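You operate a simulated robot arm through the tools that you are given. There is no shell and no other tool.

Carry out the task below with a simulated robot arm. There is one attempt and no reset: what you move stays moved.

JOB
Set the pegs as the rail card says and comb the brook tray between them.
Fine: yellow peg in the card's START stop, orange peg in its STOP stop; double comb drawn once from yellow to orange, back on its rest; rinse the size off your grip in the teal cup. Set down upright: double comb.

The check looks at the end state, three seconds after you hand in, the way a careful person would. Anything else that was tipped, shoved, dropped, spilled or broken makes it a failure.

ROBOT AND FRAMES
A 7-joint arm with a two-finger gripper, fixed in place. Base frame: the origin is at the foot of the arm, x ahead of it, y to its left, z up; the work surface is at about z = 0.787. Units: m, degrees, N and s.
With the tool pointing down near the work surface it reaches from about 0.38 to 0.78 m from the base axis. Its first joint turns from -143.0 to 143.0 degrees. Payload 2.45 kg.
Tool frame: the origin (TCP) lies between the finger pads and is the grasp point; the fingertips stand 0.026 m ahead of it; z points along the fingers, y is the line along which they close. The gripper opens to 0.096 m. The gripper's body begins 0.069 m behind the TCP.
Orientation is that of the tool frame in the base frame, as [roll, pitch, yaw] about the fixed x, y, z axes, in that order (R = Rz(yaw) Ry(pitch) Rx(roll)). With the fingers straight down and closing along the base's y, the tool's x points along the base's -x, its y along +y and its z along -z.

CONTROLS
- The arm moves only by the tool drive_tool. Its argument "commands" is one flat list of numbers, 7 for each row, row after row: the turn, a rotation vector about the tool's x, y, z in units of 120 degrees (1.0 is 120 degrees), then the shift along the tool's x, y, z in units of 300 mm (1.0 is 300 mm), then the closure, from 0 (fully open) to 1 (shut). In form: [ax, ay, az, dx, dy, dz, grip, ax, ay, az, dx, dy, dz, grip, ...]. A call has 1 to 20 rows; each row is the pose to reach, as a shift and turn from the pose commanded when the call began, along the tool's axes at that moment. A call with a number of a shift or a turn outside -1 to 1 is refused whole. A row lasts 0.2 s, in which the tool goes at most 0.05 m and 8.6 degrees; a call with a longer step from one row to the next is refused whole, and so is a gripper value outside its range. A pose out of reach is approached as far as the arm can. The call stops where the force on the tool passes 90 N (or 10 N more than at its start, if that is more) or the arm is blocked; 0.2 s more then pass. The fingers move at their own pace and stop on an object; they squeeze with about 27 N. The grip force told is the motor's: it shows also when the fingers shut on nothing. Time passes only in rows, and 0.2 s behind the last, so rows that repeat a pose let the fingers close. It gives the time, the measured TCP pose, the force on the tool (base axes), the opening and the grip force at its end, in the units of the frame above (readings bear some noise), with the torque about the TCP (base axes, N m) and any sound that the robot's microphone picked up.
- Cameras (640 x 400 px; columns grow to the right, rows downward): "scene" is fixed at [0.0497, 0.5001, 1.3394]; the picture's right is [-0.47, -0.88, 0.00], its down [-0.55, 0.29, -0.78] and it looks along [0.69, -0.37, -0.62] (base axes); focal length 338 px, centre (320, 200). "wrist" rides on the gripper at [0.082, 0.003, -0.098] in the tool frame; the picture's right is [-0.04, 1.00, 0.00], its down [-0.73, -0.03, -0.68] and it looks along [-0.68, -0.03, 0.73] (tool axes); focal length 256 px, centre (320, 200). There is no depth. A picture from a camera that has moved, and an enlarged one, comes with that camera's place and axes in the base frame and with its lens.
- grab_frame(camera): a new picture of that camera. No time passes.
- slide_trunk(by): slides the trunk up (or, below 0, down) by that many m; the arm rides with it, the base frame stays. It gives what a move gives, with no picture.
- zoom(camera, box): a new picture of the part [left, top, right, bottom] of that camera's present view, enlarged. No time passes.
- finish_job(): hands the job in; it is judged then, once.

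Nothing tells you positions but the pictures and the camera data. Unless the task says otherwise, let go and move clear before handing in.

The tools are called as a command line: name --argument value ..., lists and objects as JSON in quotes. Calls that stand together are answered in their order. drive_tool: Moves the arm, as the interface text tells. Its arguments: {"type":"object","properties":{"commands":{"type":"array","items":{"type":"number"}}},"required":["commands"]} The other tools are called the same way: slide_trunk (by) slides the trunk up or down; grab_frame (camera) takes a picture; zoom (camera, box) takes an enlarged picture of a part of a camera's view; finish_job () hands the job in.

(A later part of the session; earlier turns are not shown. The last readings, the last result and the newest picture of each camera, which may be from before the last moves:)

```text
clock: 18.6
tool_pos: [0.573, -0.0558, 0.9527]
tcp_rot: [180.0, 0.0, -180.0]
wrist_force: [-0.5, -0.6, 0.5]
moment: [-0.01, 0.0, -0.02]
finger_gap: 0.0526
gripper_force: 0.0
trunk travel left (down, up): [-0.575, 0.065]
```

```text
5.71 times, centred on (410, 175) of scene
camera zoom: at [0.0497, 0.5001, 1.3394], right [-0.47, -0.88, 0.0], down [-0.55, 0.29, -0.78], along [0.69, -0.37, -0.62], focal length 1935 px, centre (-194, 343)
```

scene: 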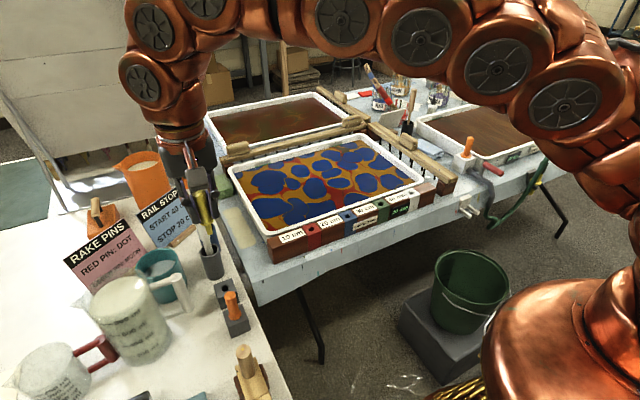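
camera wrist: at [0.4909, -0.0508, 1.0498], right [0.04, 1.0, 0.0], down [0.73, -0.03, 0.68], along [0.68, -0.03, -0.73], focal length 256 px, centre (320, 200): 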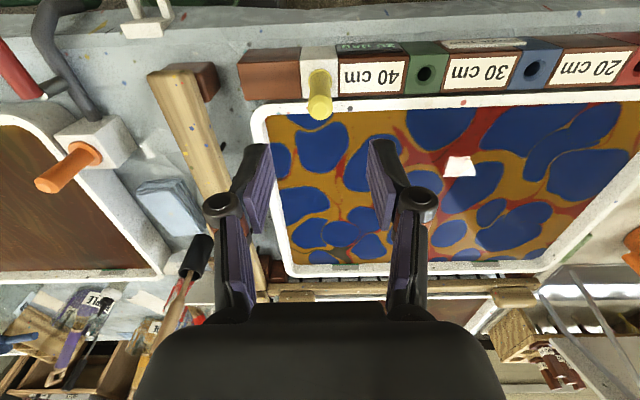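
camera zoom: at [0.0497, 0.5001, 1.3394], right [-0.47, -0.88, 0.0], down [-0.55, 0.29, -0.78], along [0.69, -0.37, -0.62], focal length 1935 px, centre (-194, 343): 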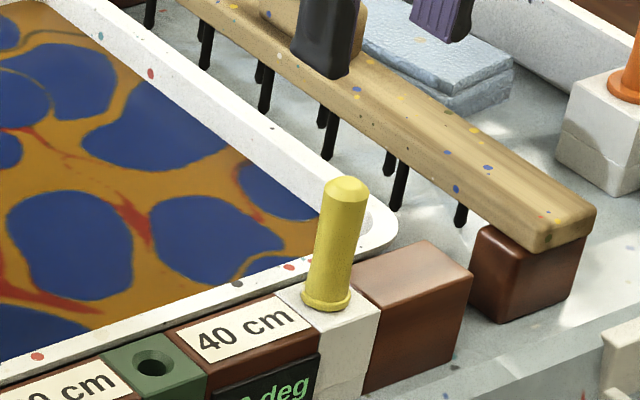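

The yellow peg is seated in the white 40 cm stop. Now I'll fetch the orange peg from its stand at about (0.445, 0.469).

drive_tool --commands '[0, 0, 0, 0.029, 0.129, -0.014, 0.45, 0, 0, 0, 0.057, 0.257, -0.029, 0.45, 0, 0, 0, 0.086, 0.386, -0.043, 0.45, 0, 0, 0, 0.114, 0.514, -0.057, 0.45, 0, 0, 0, 0.143, 0.643, -0.071, 0.45, 0, 0, 0, 0.171, 0.771, -0.086, 0.45, 0, 0, 0, 0.2, 0.9, -0.1, 0.45]'

drive_tool --commands '[0, 0, 0, 0.033, 0.12, 0, 0.45, 0, 0, 0, 0.066, 0.241, 0, 0.45, 0, 0, 0, 0.1, 0.361, 0, 0.45, 0, 0, 0, 0.133, 0.482, 0, 0.45, 0, 0, 0, 0.166, 0.602, 0, 0.45, 0, 0, 0, 0.199, 0.722, 0, 0.45, 0, 0, 0, 0.2323, 0.8427, 0, 0.45, 0, 0, 0, 0.2323, 0.8427, 0, 0.45]'

grab_frame --camera "wrist"

zoom --camera "wrist" --box '[240, 20, 400, 140]'

```text
clock: 20.2
tool_pos: [0.5152, 0.2144, 0.9806]
tcp_rot: [179.9, 0.0, 180.0]
wrist_force: [0.0, -0.2, -0.5]
moment: [0.03, 0.02, 0.0]
finger_gap: 0.0528
gripper_force: 0.1
trunk travel left (down, up): [-0.575, 0.065]
```

```text
clock: 22.0
tool_pos: [0.4448, 0.4706, 0.982]
tcp_rot: [180.0, -0.1, -179.9]
wrist_force: [0.1, -0.2, 0.8]
moment: [0.01, -0.01, 0.0]
finger_gap: 0.0527
gripper_force: 0.1
trunk travel left (down, up): [-0.575, 0.065]
```

```text
taken
camera wrist: at [0.3623, 0.4731, 1.0797], right [0.04, 1.0, 0.0], down [0.73, -0.03, 0.68], along [0.68, -0.03, -0.73], focal length 256 px, centre (320, 200)
```

wrist: 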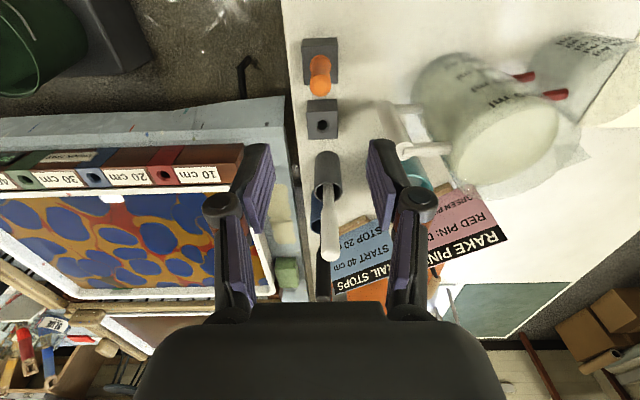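

```text
3.33 times, centred on (320, 80) of wrist
camera zoom: at [0.3623, 0.4731, 1.0797], right [0.04, 1.0, 0.0], down [0.73, -0.03, 0.68], along [0.68, -0.03, -0.73], focal length 853 px, centre (320, 600)
```

zoom: 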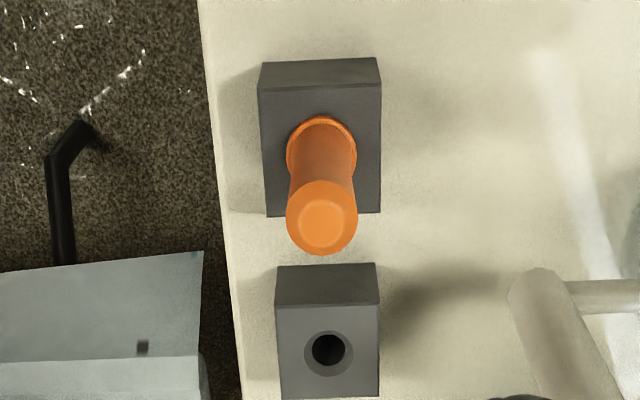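

The orange peg is directly below and aligned. I'll descend to the same grip height and close.

drive_tool --commands '[0, 0, 0, -0.005, 0, 0.1, 0.45, 0, 0, 0, -0.005, 0, 0.2, 0.45, 0, 0, 0, -0.005, 0, 0.3, 0.45, 0, 0, 0, -0.005, 0, 0.4, 0.45, 0, 0, 0, -0.005, 0, 0.5, 0.45, 0, 0, 0, -0.005, 0, 0.559, 0.45, 0, 0, 0, -0.005, 0, 0.559, 0.45, 0, 0, 0, -0.005, 0, 0.559, 1, 0, 0, 0, -0.005, 0, 0.559, 1, 0, 0, 0, -0.005, 0, 0.559, 1, 0, 0, 0, -0.005, 0, 0.559, 1]'

grab_frame --camera "wrist"

zoom --camera "scene" --box '[170, 220, 290, 330]'

```text
clock: 24.4
tool_pos: [0.4456, 0.4687, 0.813]
tcp_rot: [-180.0, 0.0, 179.9]
wrist_force: [-0.4, -0.2, 1.4]
moment: [0.0, 0.01, -0.01]
finger_gap: 0.0183
gripper_force: 26.8
trunk travel left (down, up): [-0.575, 0.065]
```

```text
taken
camera wrist: at [0.3635, 0.4723, 0.9111], right [0.04, 1.0, 0.0], down [0.73, -0.03, 0.68], along [0.68, -0.03, -0.73], focal length 256 px, centre (320, 200)
```

wrist: 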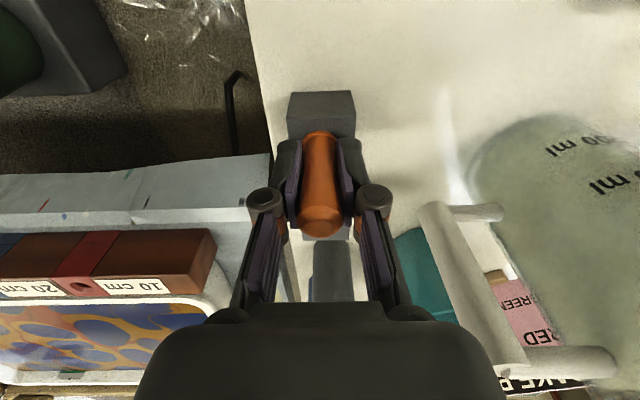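

```text
3.64 times, centred on (230, 275) of scene
camera zoom: at [0.0497, 0.5001, 1.3394], right [-0.47, -0.88, 0.0], down [-0.55, 0.29, -0.78], along [0.69, -0.37, -0.62], focal length 1231 px, centre (647, -73)
```

zoom: 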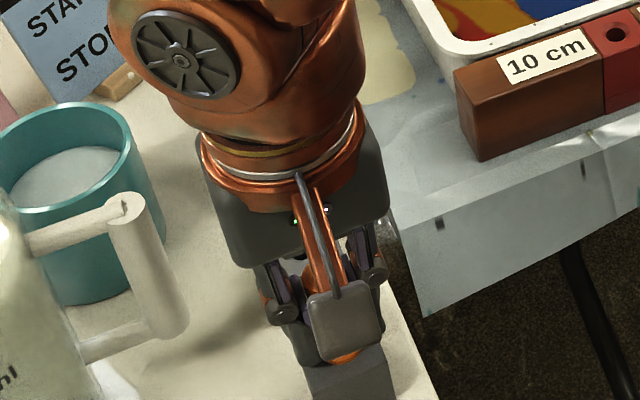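

The orange peg is gripped. I'll lift it and carry it toward the blue (20 cm) stop.

drive_tool --commands '[0, 0, 0, 0, 0, -0.03, 1, 0, 0, 0, 0, 0, -0.08, 1, 0, 0, 0, 0, 0, -0.18, 1, 0, 0, 0, 0, 0, -0.3, 1, 0, 0, 0, 0, 0, -0.42, 1, 0, 0, 0, 0, 0, -0.54, 1, 0, 0, 0, 0, 0, -0.6, 1, 0, 0, 0, 0, 0, -0.6, 1]'

drive_tool --commands '[0, 0, 0, -0.04, -0.11, 0, 1, 0, 0, 0, -0.08, -0.22, 0, 1, 0, 0, 0, -0.12, -0.33, 0, 1, 0, 0, 0, -0.16, -0.44, 0, 1, 0, 0, 0, -0.2, -0.55, 0, 1, 0, 0, 0, -0.2, -0.55, 0, 1]'

drive_tool --commands '[0, 0, 0, -0.045, -0.105, 0.02, 1, 0, 0, 0, -0.09, -0.21, 0.05, 1, 0, 0, 0, -0.135, -0.315, 0.09, 1, 0, 0, 0, -0.18, -0.42, 0.12, 1, 0, 0, 0, -0.2273, -0.526, 0.145, 1, 0, 0, 0, -0.2273, -0.526, 0.145, 1]'

grab_frame --camera "wrist"

zoom --camera "wrist" --box '[260, 50, 380, 140]'

zoom --camera "scene" --box '[300, 130, 420, 250]'

```text
clock: 26.2
tool_pos: [0.4455, 0.4684, 0.9938]
tcp_rot: [-179.9, 0.0, 180.0]
wrist_force: [-0.1, 0.7, -0.3]
moment: [-0.04, 0.0, -0.02]
finger_gap: 0.0186
gripper_force: 27.1
trunk travel left (down, up): [-0.575, 0.065]
```

```text
clock: 27.6
tool_pos: [0.5057, 0.302, 0.9921]
tcp_rot: [180.0, -0.1, -179.9]
wrist_force: [-0.3, 0.7, 0.4]
moment: [0.01, -0.01, 0.02]
finger_gap: 0.0186
gripper_force: 26.8
trunk travel left (down, up): [-0.575, 0.065]
```

```text
clock: 29.0
tool_pos: [0.5746, 0.1461, 0.9506]
tcp_rot: [180.0, -0.1, 179.9]
wrist_force: [0.7, 0.0, -0.5]
moment: [-0.02, 0.0, 0.03]
finger_gap: 0.0183
gripper_force: 26.4
trunk travel left (down, up): [-0.575, 0.065]
```

```text
taken
camera wrist: at [0.493, 0.1496, 1.048], right [0.04, 1.0, 0.0], down [0.73, -0.03, 0.68], along [0.68, -0.03, -0.73], focal length 256 px, centre (320, 200)
```

wrist: 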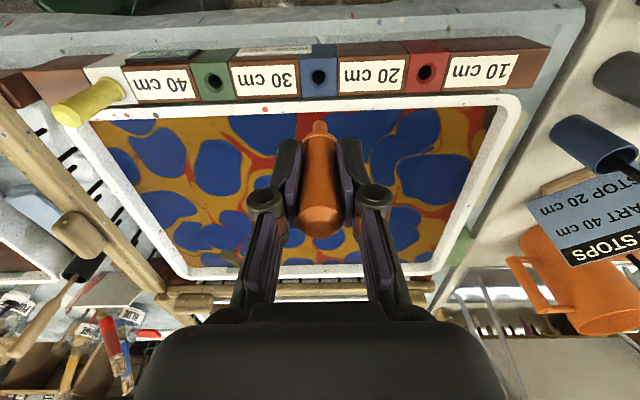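

```text
4.44 times, centred on (320, 95) of wrist
camera zoom: at [0.493, 0.1496, 1.048], right [0.04, 1.0, 0.0], down [0.73, -0.03, 0.68], along [0.68, -0.03, -0.73], focal length 1138 px, centre (320, 667)
```

zoom: 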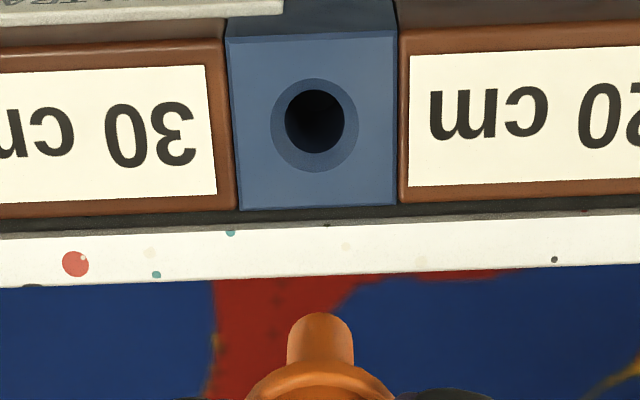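

```text
3.33 times, centred on (360, 190) of scene
camera zoom: at [0.0497, 0.5001, 1.3394], right [-0.47, -0.88, 0.0], down [-0.55, 0.29, -0.78], along [0.69, -0.37, -0.62], focal length 1128 px, centre (187, 233)
```

zoom: 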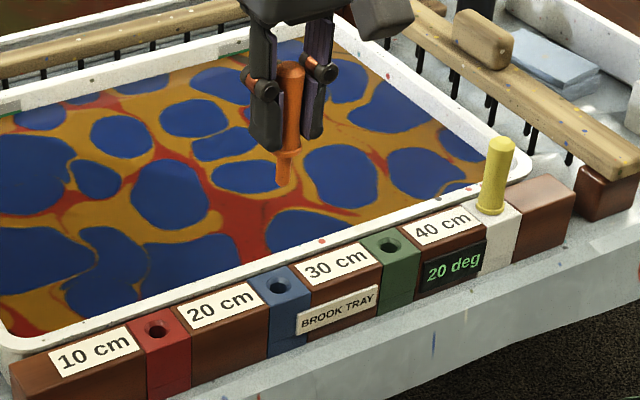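

The blue stop's hole is about 1 mm to -y of the peg axis. I'll correct for that, lower to about 1 cm above the hole and check.

drive_tool --commands '[0, 0, 0, 0.001, -0.004, 0.08, 1, 0, 0, 0, 0.001, -0.004, 0.16, 1, 0, 0, 0, 0.001, -0.004, 0.23, 1, 0, 0, 0, 0.001, -0.004, 0.267, 1, 0, 0, 0, 0.001, -0.004, 0.267, 1]'

zoom --camera "wrist" --box '[260, 60, 380, 150]'

zoom --camera "scene" --box '[340, 170, 400, 230]'

```text
clock: 30.2
tool_pos: [0.5759, 0.1438, 0.8699]
tcp_rot: [180.0, -0.1, 180.0]
wrist_force: [0.0, 0.3, -0.7]
moment: [0.02, 0.0, 0.04]
finger_gap: 0.0186
gripper_force: 27.0
trunk travel left (down, up): [-0.575, 0.065]
```

```text
4.44 times, centred on (320, 105) of wrist
camera zoom: at [0.4924, 0.1478, 0.9673], right [0.04, 1.0, 0.0], down [0.73, -0.03, 0.68], along [0.68, -0.03, -0.73], focal length 1138 px, centre (320, 622)
```

zoom: 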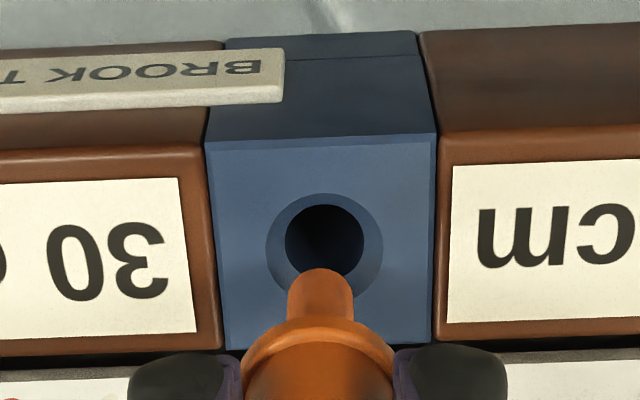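

```text
6.67 times, centred on (370, 200) of scene
camera zoom: at [0.0497, 0.5001, 1.3394], right [-0.47, -0.88, 0.0], down [-0.55, 0.29, -0.78], along [0.69, -0.37, -0.62], focal length 2257 px, centre (-13, 200)
```

zoom: 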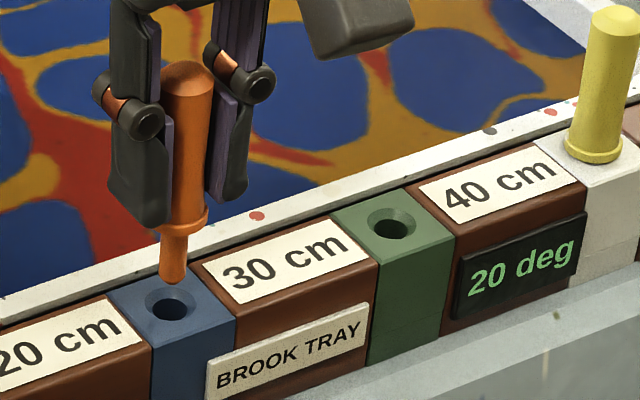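

The pin is centred in y, and the hole sits about 1.5 mm nearer the base. I'll shift slightly and lower in.

drive_tool --commands '[0, 0, 0, 0.006, 0.001, 0.01, 1, 0, 0, 0, 0.006, 0.001, 0.03, 1, 0, 0, 0, 0.006, 0.001, 0.05, 1, 0, 0, 0, 0.006, 0.001, 0.07, 1, 0, 0, 0, 0.006, 0.001, 0.07, 1]'

zoom --camera "wrist" --box '[260, 60, 380, 150]'

zoom --camera "scene" --box '[340, 170, 400, 230]'

```text
clock: 31.4
tool_pos: [0.5734, 0.1431, 0.8495]
tcp_rot: [-180.0, 0.1, 180.0]
wrist_force: [-0.6, -0.4, 0.3]
moment: [0.01, -0.01, -0.01]
finger_gap: 0.0184
gripper_force: 26.8
trunk travel left (down, up): [-0.575, 0.065]
```

```text
4.44 times, centred on (320, 105) of wrist
camera zoom: at [0.4903, 0.1473, 0.9465], right [0.04, 1.0, 0.0], down [0.73, -0.03, 0.68], along [0.68, -0.03, -0.73], focal length 1138 px, centre (320, 622)
```

zoom: 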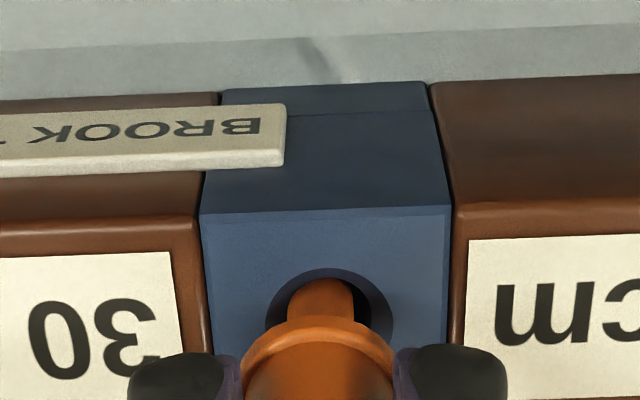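

```text
6.67 times, centred on (370, 200) of scene
camera zoom: at [0.0497, 0.5001, 1.3394], right [-0.47, -0.88, 0.0], down [-0.55, 0.29, -0.78], along [0.69, -0.37, -0.62], focal length 2257 px, centre (-13, 200)
```

zoom: 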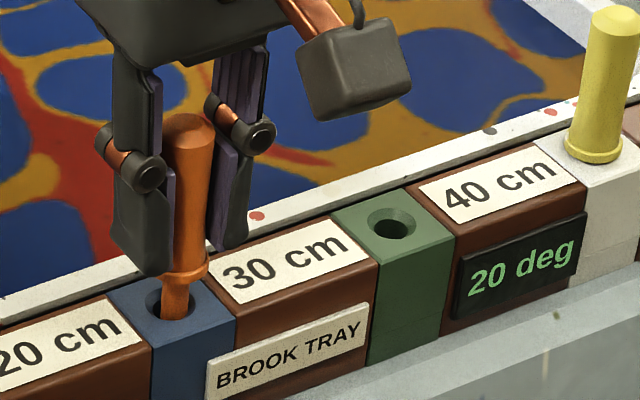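

The pin is in the blue stop with no force. I'll centre it slightly and lower until it seats.

drive_tool --commands '[0, 0, 0, 0, 0.002, 0.01, 1, 0, 0, 0, 0, 0.003, 0.025, 1, 0, 0, 0, 0, 0.003, 0.04, 1, 0, 0, 0, 0, 0.003, 0.052, 1, 0, 0, 0, 0, 0.003, 0.058, 1, 0, 0, 0, 0, 0.003, 0.06, 1]'

zoom --camera "scene" --box '[340, 170, 400, 230]'

```text
clock: 32.8
tool_pos: [0.5724, 0.1453, 0.8316]
tcp_rot: [-180.0, 0.0, -180.0]
wrist_force: [0.2, 0.9, 1.2]
moment: [-0.01, -0.03, -0.02]
finger_gap: 0.0184
gripper_force: 27.2
trunk travel left (down, up): [-0.575, 0.065]
```

```text
6.67 times, centred on (370, 200) of scene
camera zoom: at [0.0497, 0.5001, 1.3394], right [-0.47, -0.88, 0.0], down [-0.55, 0.29, -0.78], along [0.69, -0.37, -0.62], focal length 2257 px, centre (-13, 200)
```

zoom: 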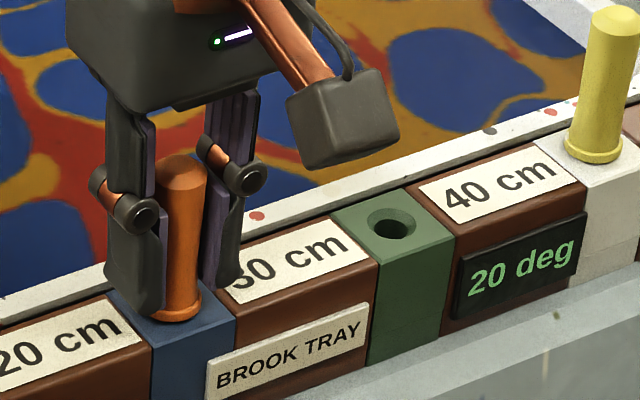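

It's nearly seated. I'll press 1 mm more, release and lift.

drive_tool --commands '[0, 0, 0, 0, 0, 0.002, 1, 0, 0, 0, 0, 0, 0.005, 1]'

drive_tool --commands '[0, 0, 0, 0, 0, 0, 0.6, 0, 0, 0, 0, 0, 0, 0.5, 0, 0, 0, 0, 0, 0, 0.45, 0, 0, 0, 0, 0, -0.05, 0.45, 0, 0, 0, 0, 0, -0.15, 0.45, 0, 0, 0, 0, 0, -0.3, 0.45, 0, 0, 0, 0, 0, -0.4, 0.45, 0, 0, 0, 0, 0, -0.4, 0.45]'

grab_frame --camera "wrist"

zoom --camera "scene" --box '[330, 150, 450, 240]'

```text
clock: 33.4
tool_pos: [0.5713, 0.1456, 0.8312]
tcp_rot: [180.0, 0.1, 179.9]
wrist_force: [-6.5, -3.5, 20.9]
moment: [-0.09, 0.22, -0.03]
finger_gap: 0.0185
gripper_force: 27.3
trunk travel left (down, up): [-0.575, 0.065]
```

```text
clock: 35.2
tool_pos: [0.5727, 0.146, 0.947]
tcp_rot: [-180.0, 0.0, 179.8]
wrist_force: [0.1, -0.4, 0.6]
moment: [0.0, 0.01, 0.0]
finger_gap: 0.053
gripper_force: 0.1
trunk travel left (down, up): [-0.575, 0.065]
```

```text
taken
camera wrist: at [0.4901, 0.1501, 1.0453], right [0.04, 1.0, 0.0], down [0.73, -0.03, 0.68], along [0.68, -0.03, -0.73], focal length 256 px, centre (320, 200)
```

wrist: 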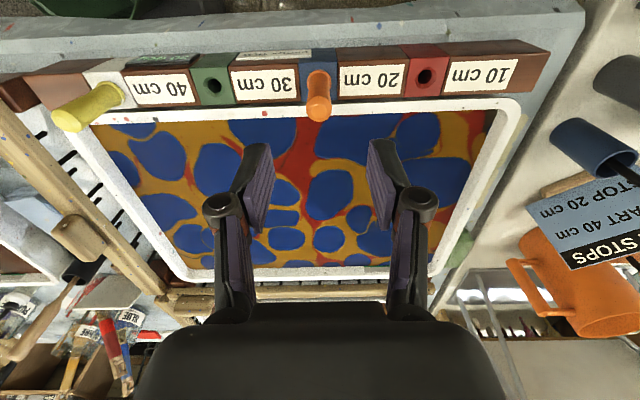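

```text
4.44 times, centred on (390, 195) of scene
camera zoom: at [0.0497, 0.5001, 1.3394], right [-0.47, -0.88, 0.0], down [-0.55, 0.29, -0.78], along [0.69, -0.37, -0.62], focal length 1505 px, centre (9, 222)
```

zoom: 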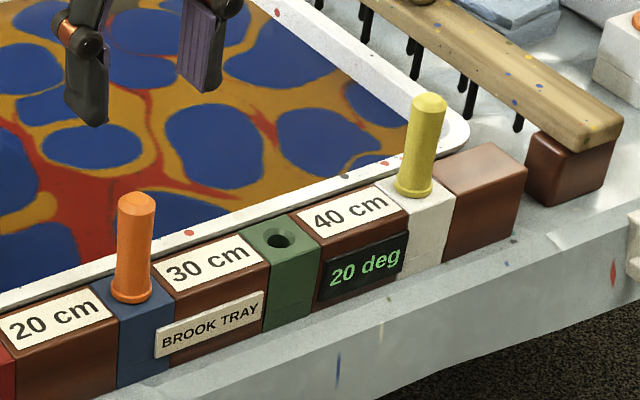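

Both pegs are seated. Next I'll move over the double comb to measure it.

drive_tool --commands '[0, 0, 0, -0.016, -0.11, -0.067, 0, 0, 0, 0, -0.032, -0.22, -0.133, 0, 0, 0, 0, -0.048, -0.33, -0.2, 0, 0, 0, 0, -0.064, -0.44, -0.267, 0, 0, 0, 0, -0.08, -0.55, -0.333, 0]'

drive_tool --commands '[0, 0, 0, -0.016, -0.11, 0, 0, 0, 0, 0, -0.032, -0.22, 0, 0, 0, 0, 0, -0.048, -0.33, 0, 0, 0, 0, 0, -0.064, -0.44, 0, 0, 0, 0, 0, -0.078, -0.537, 0, 0, 0, 0, 0, -0.078, -0.537, 0, 0]'

grab_frame --camera "wrist"

grab_frame --camera "scene"

```text
clock: 36.4
tool_pos: [0.5964, -0.0153, 1.0483]
tcp_rot: [180.0, -0.2, -179.9]
wrist_force: [-0.5, 0.7, -0.6]
moment: [-0.04, -0.02, 0.02]
finger_gap: 0.0961
gripper_force: 0.1
trunk travel left (down, up): [-0.575, 0.065]
```

```text
clock: 37.8
tool_pos: [0.6196, -0.1819, 1.0492]
tcp_rot: [-180.0, 0.0, 180.0]
wrist_force: [-0.8, -0.1, -0.3]
moment: [0.01, -0.05, -0.02]
finger_gap: 0.0959
gripper_force: 0.1
trunk travel left (down, up): [-0.575, 0.065]
```

```text
taken
camera wrist: at [0.5375, -0.1779, 1.1471], right [0.04, 1.0, 0.0], down [0.73, -0.03, 0.68], along [0.68, -0.03, -0.73], focal length 256 px, centre (320, 200)
```

wrist: 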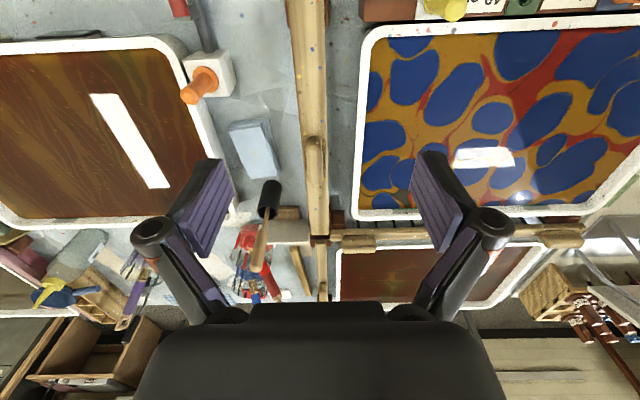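

```text
taken
```

scene: 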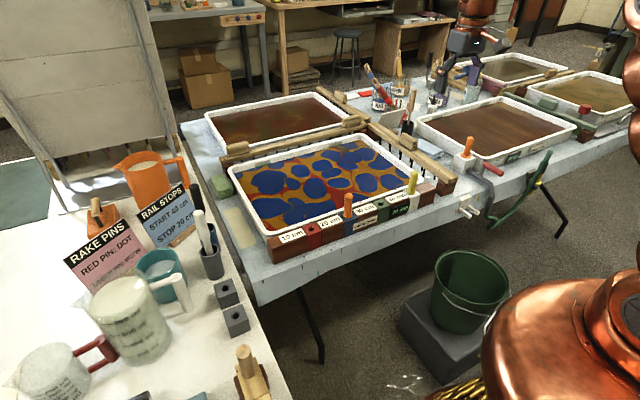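

zoom --camera "wrist" --box '[220, 0, 420, 125]'

zoom --camera "wrist" --box '[220, 120, 420, 300]'

zoom --camera "scene" --box '[360, 110, 480, 210]'

zoom --camera "scene" --box '[410, 150, 480, 210]'

```text
3.20 times, centred on (320, 62) of wrist
camera zoom: at [0.5375, -0.1779, 1.1471], right [0.04, 1.0, 0.0], down [0.73, -0.03, 0.68], along [0.68, -0.03, -0.73], focal length 819 px, centre (320, 640)
```

zoom: 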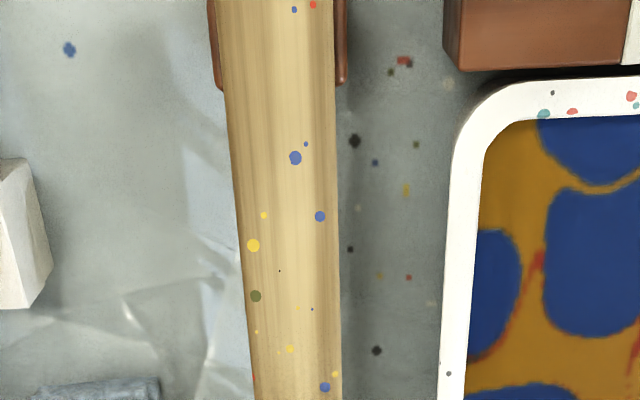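

```text
2.22 times, centred on (320, 210) of wrist
camera zoom: at [0.5375, -0.1779, 1.1471], right [0.04, 1.0, 0.0], down [0.73, -0.03, 0.68], along [0.68, -0.03, -0.73], focal length 569 px, centre (320, 178)
```

zoom: 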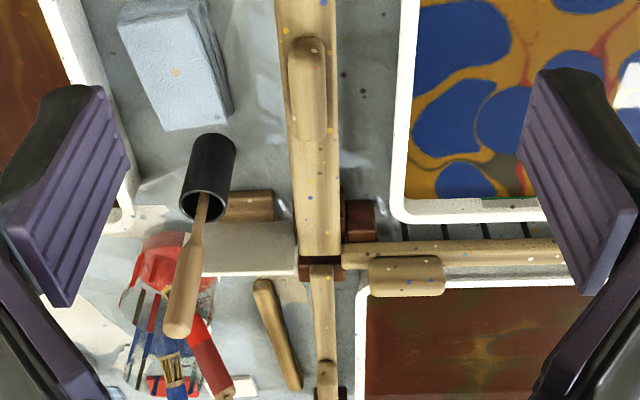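

```text
4.00 times, centred on (420, 160) of scene
camera zoom: at [0.0497, 0.5001, 1.3394], right [-0.47, -0.88, 0.0], down [-0.55, 0.29, -0.78], along [0.69, -0.37, -0.62], focal length 1354 px, centre (-80, 360)
```

zoom: 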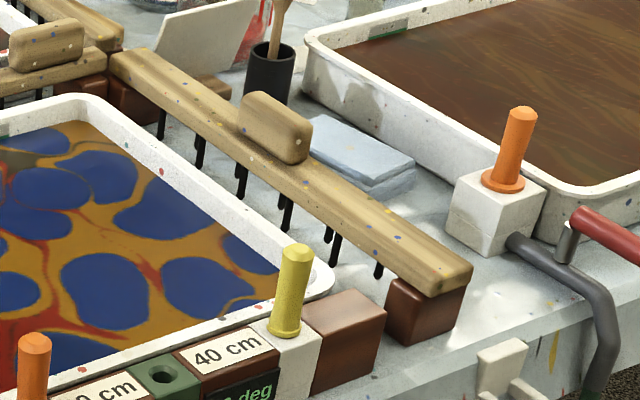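

```text
6.67 times, centred on (445, 180) of scene
camera zoom: at [0.0497, 0.5001, 1.3394], right [-0.47, -0.88, 0.0], down [-0.55, 0.29, -0.78], along [0.69, -0.37, -0.62], focal length 2257 px, centre (-513, 333)
```

zoom: 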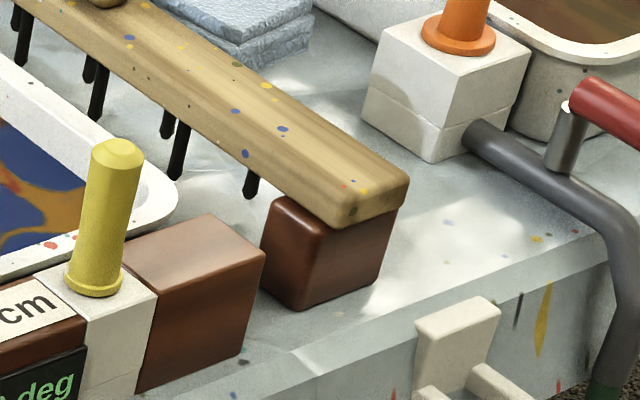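

The double comb's bar lies along x at y ≈ -0.194 with its top at z ≈ 0.80. Its handle is near (0.755, -0.194), from 0.80 to 0.835, and the bath surface is about z = 0.77. I'll hover over the handle and check reach and alignment.

drive_tool --commands '[0, 0, 0, -0.088, -0.01, 0.08, 0.3, 0, 0, 0, -0.176, -0.02, 0.16, 0.3, 0, 0, 0, -0.264, -0.03, 0.24, 0.3, 0, 0, 0, -0.352, -0.04, 0.32, 0.3, 0, 0, 0, -0.44, -0.047, 0.4, 0.3, 0, 0, 0, -0.44, -0.047, 0.4, 0.3]'

grab_frame --camera "wrist"

zoom --camera "wrist" --box '[240, 40, 400, 160]'

zoom --camera "scene" --box '[360, 70, 480, 180]'

```text
clock: 39.2
tool_pos: [0.7501, -0.1928, 0.931]
tcp_rot: [-180.0, 0.0, -180.0]
wrist_force: [0.2, 0.9, 0.2]
moment: [0.03, -0.02, 0.01]
finger_gap: 0.0675
gripper_force: 0.1
trunk travel left (down, up): [-0.575, 0.065]
```

```text
taken
camera wrist: at [0.6686, -0.1898, 1.0275], right [0.04, 1.0, 0.0], down [0.73, -0.03, 0.68], along [0.68, -0.03, -0.73], focal length 256 px, centre (320, 200)
```

wrist: 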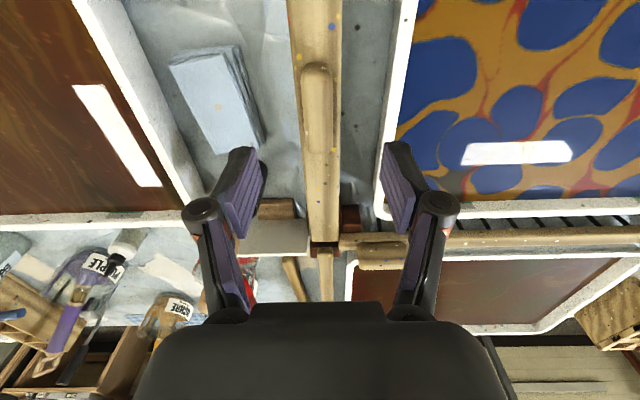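

```text
3.33 times, centred on (320, 100) of wrist
camera zoom: at [0.6686, -0.1898, 1.0275], right [0.04, 1.0, 0.0], down [0.73, -0.03, 0.68], along [0.68, -0.03, -0.73], focal length 853 px, centre (320, 533)
```

zoom: 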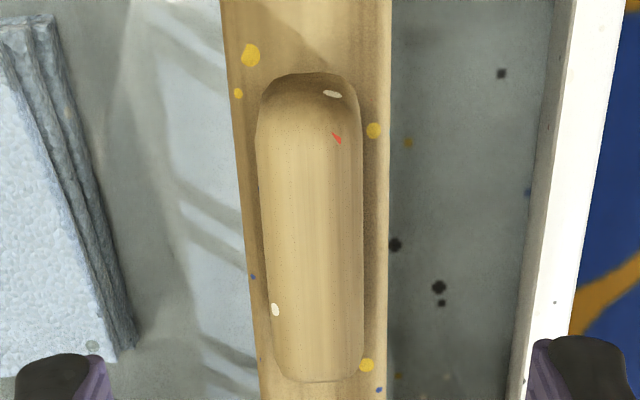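

```text
3.64 times, centred on (420, 125) of scene
camera zoom: at [0.0497, 0.5001, 1.3394], right [-0.47, -0.88, 0.0], down [-0.55, 0.29, -0.78], along [0.69, -0.37, -0.62], focal length 1231 px, centre (-44, 473)
```

zoom: 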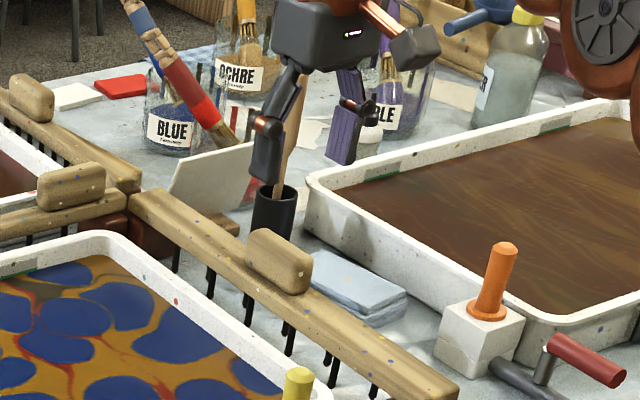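

The handle axis is at y ≈ -0.195 and parallel to x, and I can reach it. I'll lower over the handle until the fingertips are just above the bar.

drive_tool --commands '[0, 0, 0, 0.003, -0.0067, 0.08, 0.3, 0, 0, 0, 0.003, -0.0067, 0.16, 0.3, 0, 0, 0, 0.003, -0.0067, 0.22, 0.3, 0, 0, 0, 0.003, -0.0067, 0.27, 0.3, 0, 0, 0, 0.003, -0.0067, 0.305, 0.3, 0, 0, 0, 0.003, -0.0067, 0.305, 0.3]'

grab_frame --camera "wrist"

zoom --camera "wrist" --box '[240, 100, 400, 220]'

zoom --camera "scene" --box '[400, 100, 480, 160]'

```text
clock: 40.6
tool_pos: [0.75, -0.1954, 0.8377]
tcp_rot: [180.0, 0.0, 179.9]
wrist_force: [-0.2, 0.7, -0.3]
moment: [0.01, 0.0, -0.01]
finger_gap: 0.0671
gripper_force: 0.1
trunk travel left (down, up): [-0.575, 0.065]
```

```text
taken
camera wrist: at [0.6679, -0.1922, 0.935], right [0.04, 1.0, 0.0], down [0.73, -0.03, 0.68], along [0.68, -0.03, -0.73], focal length 256 px, centre (320, 200)
```

wrist: 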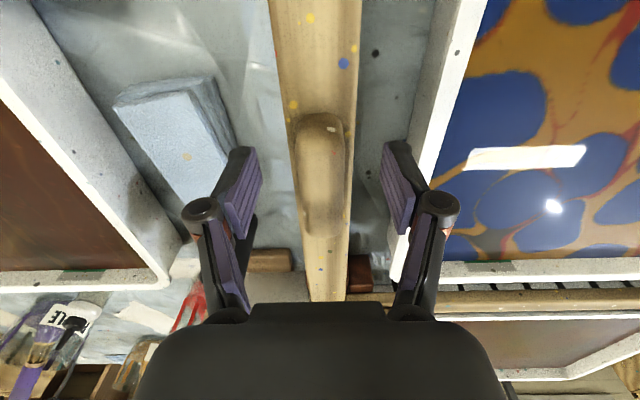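

```text
3.33 times, centred on (320, 160) of wrist
camera zoom: at [0.6679, -0.1922, 0.935], right [0.04, 1.0, 0.0], down [0.73, -0.03, 0.68], along [0.68, -0.03, -0.73], focal length 853 px, centre (320, 333)
```

zoom: 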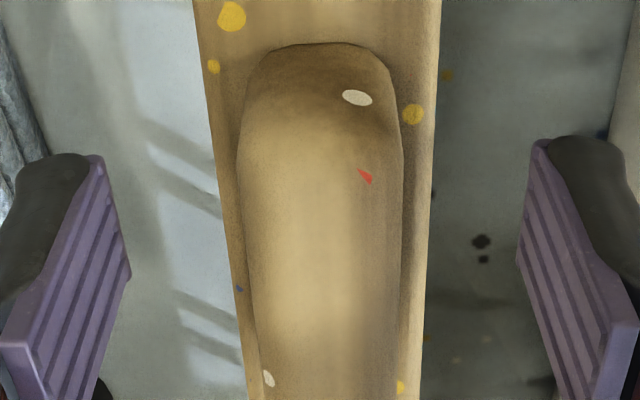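

```text
6.67 times, centred on (440, 130) of scene
camera zoom: at [0.0497, 0.5001, 1.3394], right [-0.47, -0.88, 0.0], down [-0.55, 0.29, -0.78], along [0.69, -0.37, -0.62], focal length 2257 px, centre (-480, 667)
```

zoom: 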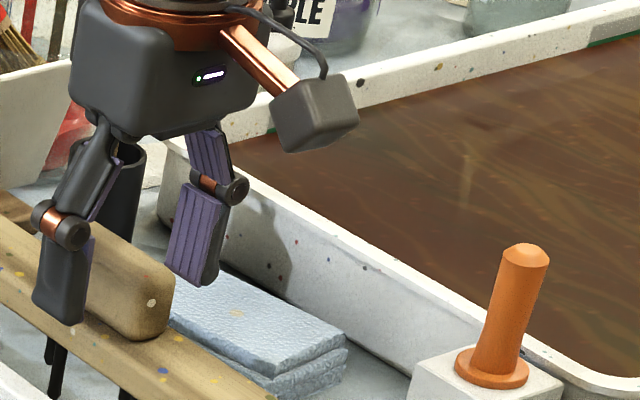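

The handle is centred between the fingers. I'll lower 7 mm more and close on the handle.

drive_tool --commands '[0, 0, 0, 0, 0, 0.012, 0.3, 0, 0, 0, 0, 0, 0.023, 0.3, 0, 0, 0, 0, 0, 0.023, 0.6, 0, 0, 0, 0, 0, 0.023, 1, 0, 0, 0, 0, 0, 0.023, 1, 0, 0, 0, 0, 0, 0.023, 1, 0, 0, 0, 0, 0, 0.023, 1]'

grab_frame --camera "wrist"

zoom --camera "scene" --box '[390, 100, 470, 160]'

zoom --camera "wrist" --box '[260, 100, 380, 220]'

```text
clock: 42.2
tool_pos: [0.7498, -0.1957, 0.8314]
tcp_rot: [180.0, -0.1, 179.9]
wrist_force: [1.2, 0.0, 0.7]
moment: [-0.01, -0.02, 0.0]
finger_gap: 0.0235
gripper_force: 26.7
trunk travel left (down, up): [-0.575, 0.065]
```

```text
taken
camera wrist: at [0.6686, -0.1926, 0.9287], right [0.04, 1.0, 0.0], down [0.73, -0.03, 0.68], along [0.68, -0.03, -0.73], focal length 256 px, centre (320, 200)
```

wrist: 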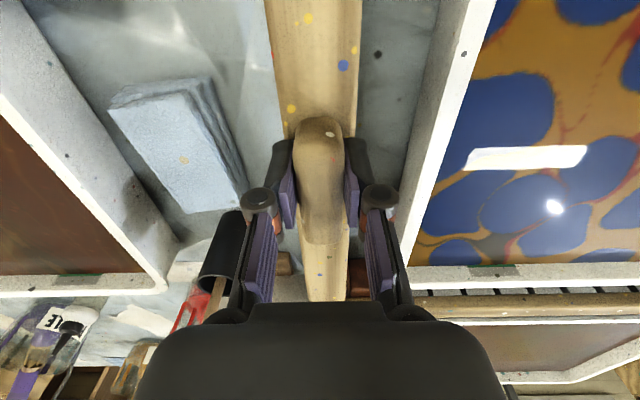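

```text
6.67 times, centred on (430, 130) of scene
camera zoom: at [0.0497, 0.5001, 1.3394], right [-0.47, -0.88, 0.0], down [-0.55, 0.29, -0.78], along [0.69, -0.37, -0.62], focal length 2257 px, centre (-413, 667)
```

zoom: 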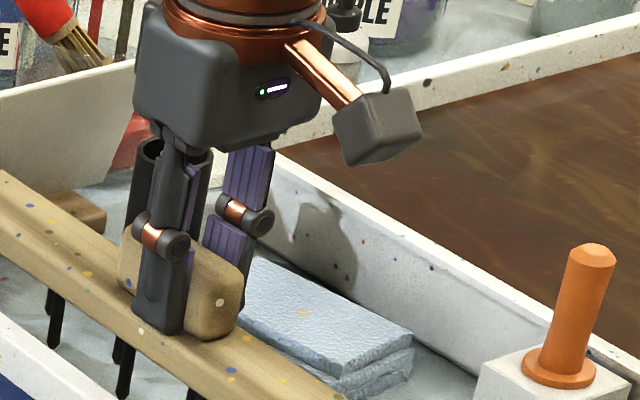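

```text
3.33 times, centred on (320, 160) of wrist
camera zoom: at [0.6686, -0.1926, 0.9287], right [0.04, 1.0, 0.0], down [0.73, -0.03, 0.68], along [0.68, -0.03, -0.73], focal length 853 px, centre (320, 333)
```

zoom: 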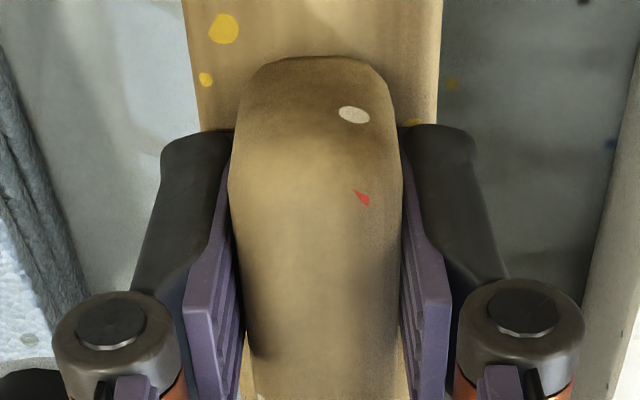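

The double comb's handle is gripped, with a gap of 23.5 mm. I'll lift it straight up, slowly at first.

drive_tool --commands '[0, 0, 0, 0, 0, -0.015, 1, 0, 0, 0, 0, 0, -0.035, 1, 0, 0, 0, 0, 0, -0.07, 1, 0, 0, 0, 0, 0, -0.12, 1, 0, 0, 0, 0, 0, -0.18, 1, 0, 0, 0, 0, 0, -0.23, 1, 0, 0, 0, 0, 0, -0.23, 1]'

grab_frame --camera "scene"

zoom --camera "scene" --box '[350, 80, 490, 200]'

grab_frame --camera "wrist"

```text
clock: 43.8
tool_pos: [0.7494, -0.1962, 0.9007]
tcp_rot: [180.0, 0.0, 179.8]
wrist_force: [0.2, 0.0, -2.2]
moment: [0.0, 0.0, -0.02]
finger_gap: 0.0236
gripper_force: 27.3
trunk travel left (down, up): [-0.575, 0.065]
```

```text
taken
```

scene: 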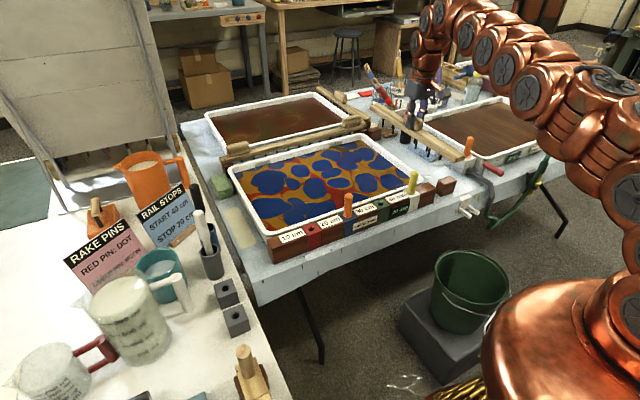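

```text
3.33 times, centred on (420, 140) of scene
camera zoom: at [0.0497, 0.5001, 1.3394], right [-0.47, -0.88, 0.0], down [-0.55, 0.29, -0.78], along [0.69, -0.37, -0.62], focal length 1128 px, centre (-13, 400)
```

zoom: 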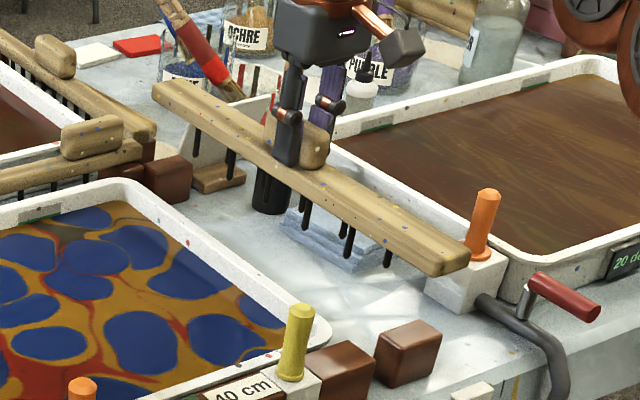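

```text
taken
camera wrist: at [0.6678, -0.1927, 0.9979], right [0.04, 1.0, 0.0], down [0.73, -0.03, 0.68], along [0.68, -0.03, -0.73], focal length 256 px, centre (320, 200)
```

wrist: 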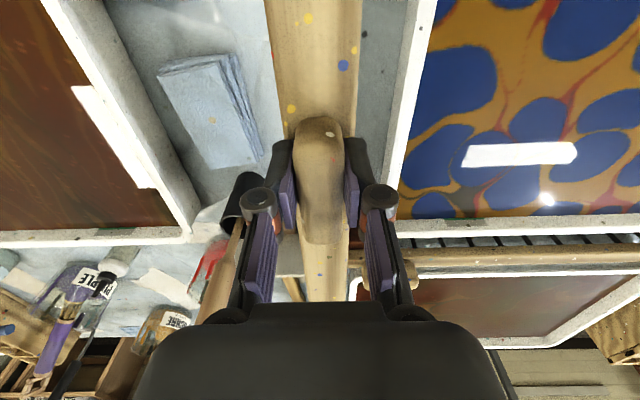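

The comb is lifted level, at about 2 N. I'll look closely at the teeth and ends to measure its shape relative to the tool.

zoom --camera "scene" --box '[410, 120, 470, 170]'

zoom --camera "scene" --box '[375, 95, 435, 145]'

zoom --camera "scene" --box '[400, 160, 470, 220]'

zoom --camera "scene" --box '[230, 130, 430, 250]'

```text
8.00 times, centred on (440, 145) of scene
camera zoom: at [0.0497, 0.5001, 1.3394], right [-0.47, -0.88, 0.0], down [-0.55, 0.29, -0.78], along [0.69, -0.37, -0.62], focal length 2708 px, centre (-640, 640)
```

zoom: 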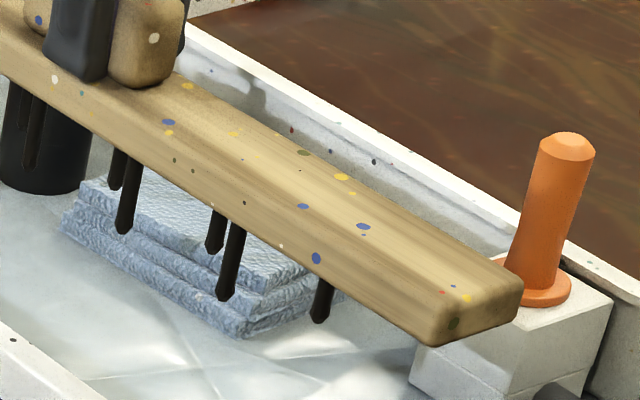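

```text
8.00 times, centred on (405, 120) of scene
camera zoom: at [0.0497, 0.5001, 1.3394], right [-0.47, -0.88, 0.0], down [-0.55, 0.29, -0.78], along [0.69, -0.37, -0.62], focal length 2708 px, centre (-360, 840)
```

zoom: 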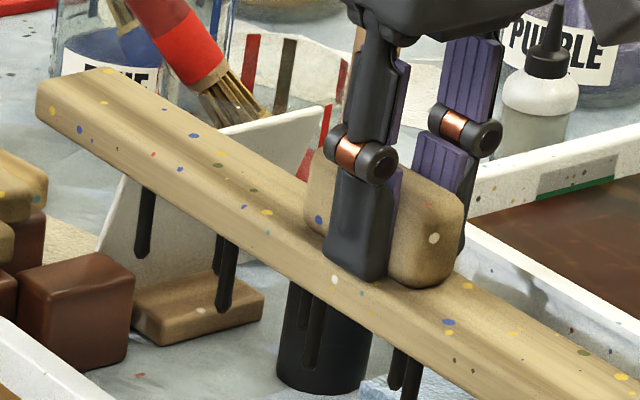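

```text
6.67 times, centred on (435, 190) of scene
camera zoom: at [0.0497, 0.5001, 1.3394], right [-0.47, -0.88, 0.0], down [-0.55, 0.29, -0.78], along [0.69, -0.37, -0.62], focal length 2257 px, centre (-447, 267)
```

zoom: 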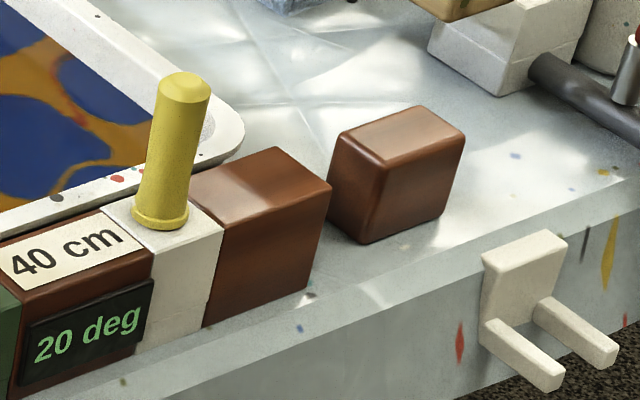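

```text
3.20 times, centred on (330, 190) of scene
camera zoom: at [0.0497, 0.5001, 1.3394], right [-0.47, -0.88, 0.0], down [-0.55, 0.29, -0.78], along [0.69, -0.37, -0.62], focal length 1083 px, centre (288, 232)
```

zoom: 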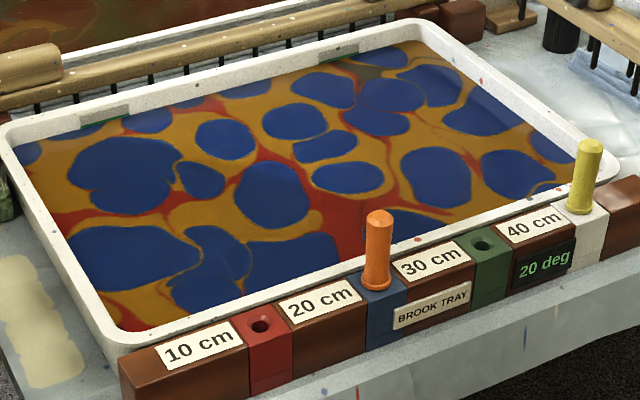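

The comb has two staggered rows. Its tips are about 83 mm below the TCP and its bar bottom about 51 mm below. The bar's far end may come close to the back comb when drawn, so I'll check that.

zoom --camera "wrist" --box '[390, 200, 550, 300]'

zoom --camera "scene" --box '[320, 95, 400, 145]'

zoom --camera "scene" --box '[215, 110, 335, 185]'

```text
4.00 times, centred on (470, 250) of wrist
camera zoom: at [0.6678, -0.1927, 0.9979], right [0.04, 1.0, 0.0], down [0.73, -0.03, 0.68], along [0.68, -0.03, -0.73], focal length 1024 px, centre (-280, 0)
```

zoom: 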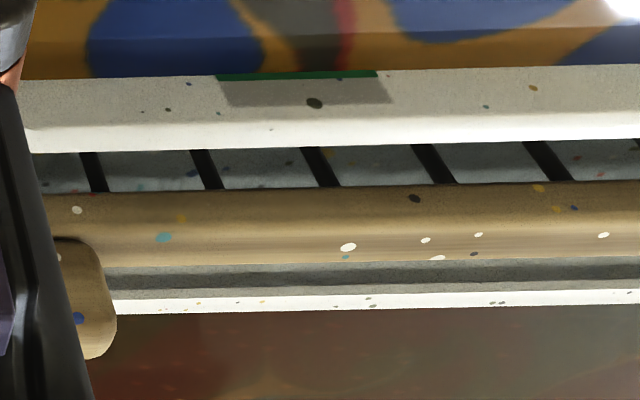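

```text
8.00 times, centred on (360, 120) of scene
camera zoom: at [0.0497, 0.5001, 1.3394], right [-0.47, -0.88, 0.0], down [-0.55, 0.29, -0.78], along [0.69, -0.37, -0.62], focal length 2708 px, centre (0, 840)
```

zoom: 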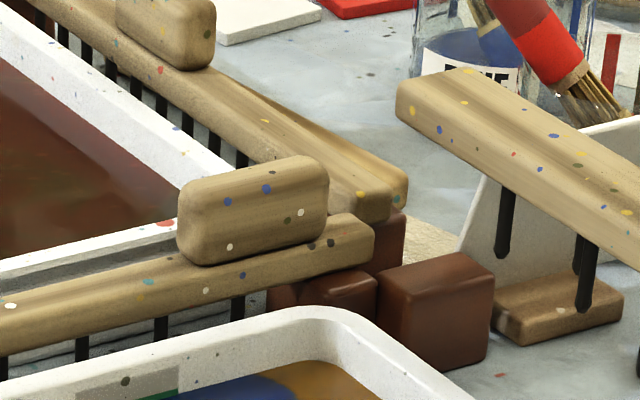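

```text
5.33 times, centred on (275, 148) of scene
camera zoom: at [0.0497, 0.5001, 1.3394], right [-0.47, -0.88, 0.0], down [-0.55, 0.29, -0.78], along [0.69, -0.37, -0.62], focal length 1806 px, centre (560, 480)
```

zoom: 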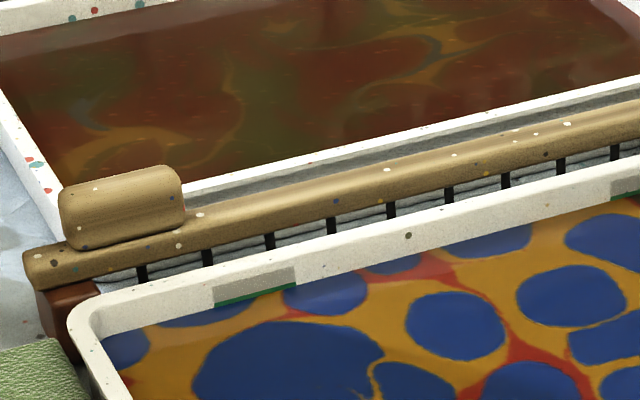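

The bar's far end just about reaches the back comb's near face, so I'll shift the stroke 10 mm toward the base, where the teeth still clear the tray's near wall. I'll lift above peg height and move over the tray just past the yellow peg.

drive_tool --commands '[0, 0, 0, 0, 0, -0.083, 1, 0, 0, 0, 0, 0, -0.167, 1, 0, 0, 0, 0, 0, -0.167, 1, 0, 0, 0, 0.005, 0.08, -0.167, 1, 0, 0, 0, 0.01, 0.17, -0.167, 1, 0, 0, 0, 0.015, 0.27, -0.167, 1, 0, 0, 0, 0.02, 0.37, -0.167, 1, 0, 0, 0, 0.025, 0.46, -0.167, 1, 0, 0, 0, 0.03, 0.54, -0.167, 1, 0, 0, 0, 0.0333, 0.5867, -0.167, 1, 0, 0, 0, 0.0333, 0.5867, -0.167, 1]'

grab_frame --camera "scene"

zoom --camera "scene" --box '[320, 80, 460, 210]'

grab_frame --camera "wrist"

```text
clock: 46.2
tool_pos: [0.7399, -0.0199, 0.9515]
tcp_rot: [-180.0, 0.0, 179.9]
wrist_force: [0.2, -0.8, -1.6]
moment: [-0.02, 0.0, -0.03]
finger_gap: 0.0238
gripper_force: 27.0
trunk travel left (down, up): [-0.575, 0.065]
```

```text
taken
```

scene: 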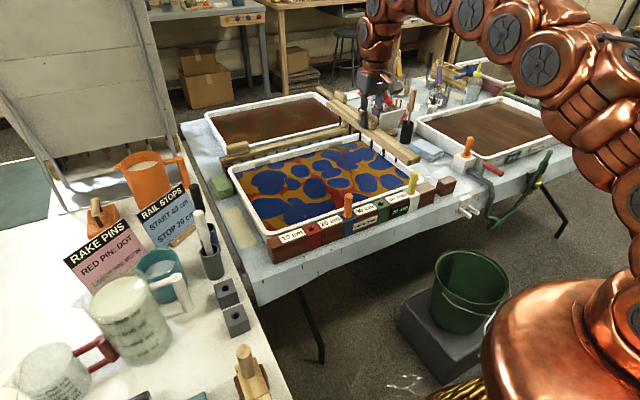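

```text
3.08 times, centred on (390, 145) of scene
camera zoom: at [0.0497, 0.5001, 1.3394], right [-0.47, -0.88, 0.0], down [-0.55, 0.29, -0.78], along [0.69, -0.37, -0.62], focal length 1042 px, centre (105, 369)
```

zoom: 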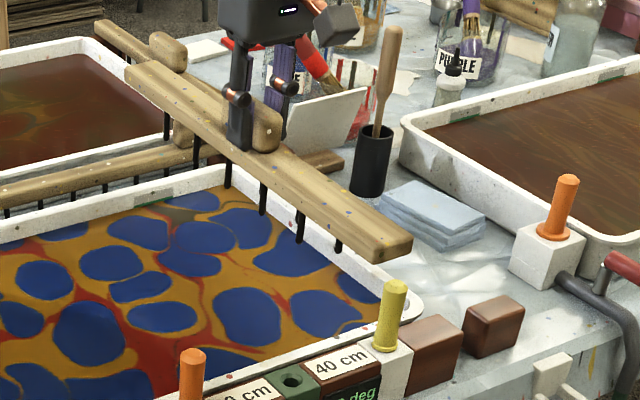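

```text
taken
camera wrist: at [0.6581, -0.0161, 1.048], right [0.04, 1.0, 0.0], down [0.73, -0.03, 0.68], along [0.68, -0.03, -0.73], focal length 256 px, centre (320, 200)
```

wrist: 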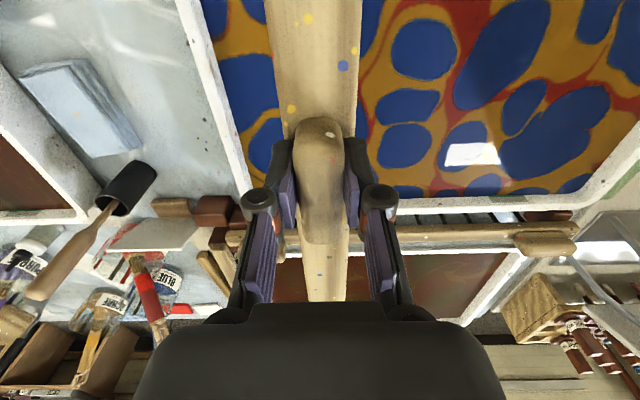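

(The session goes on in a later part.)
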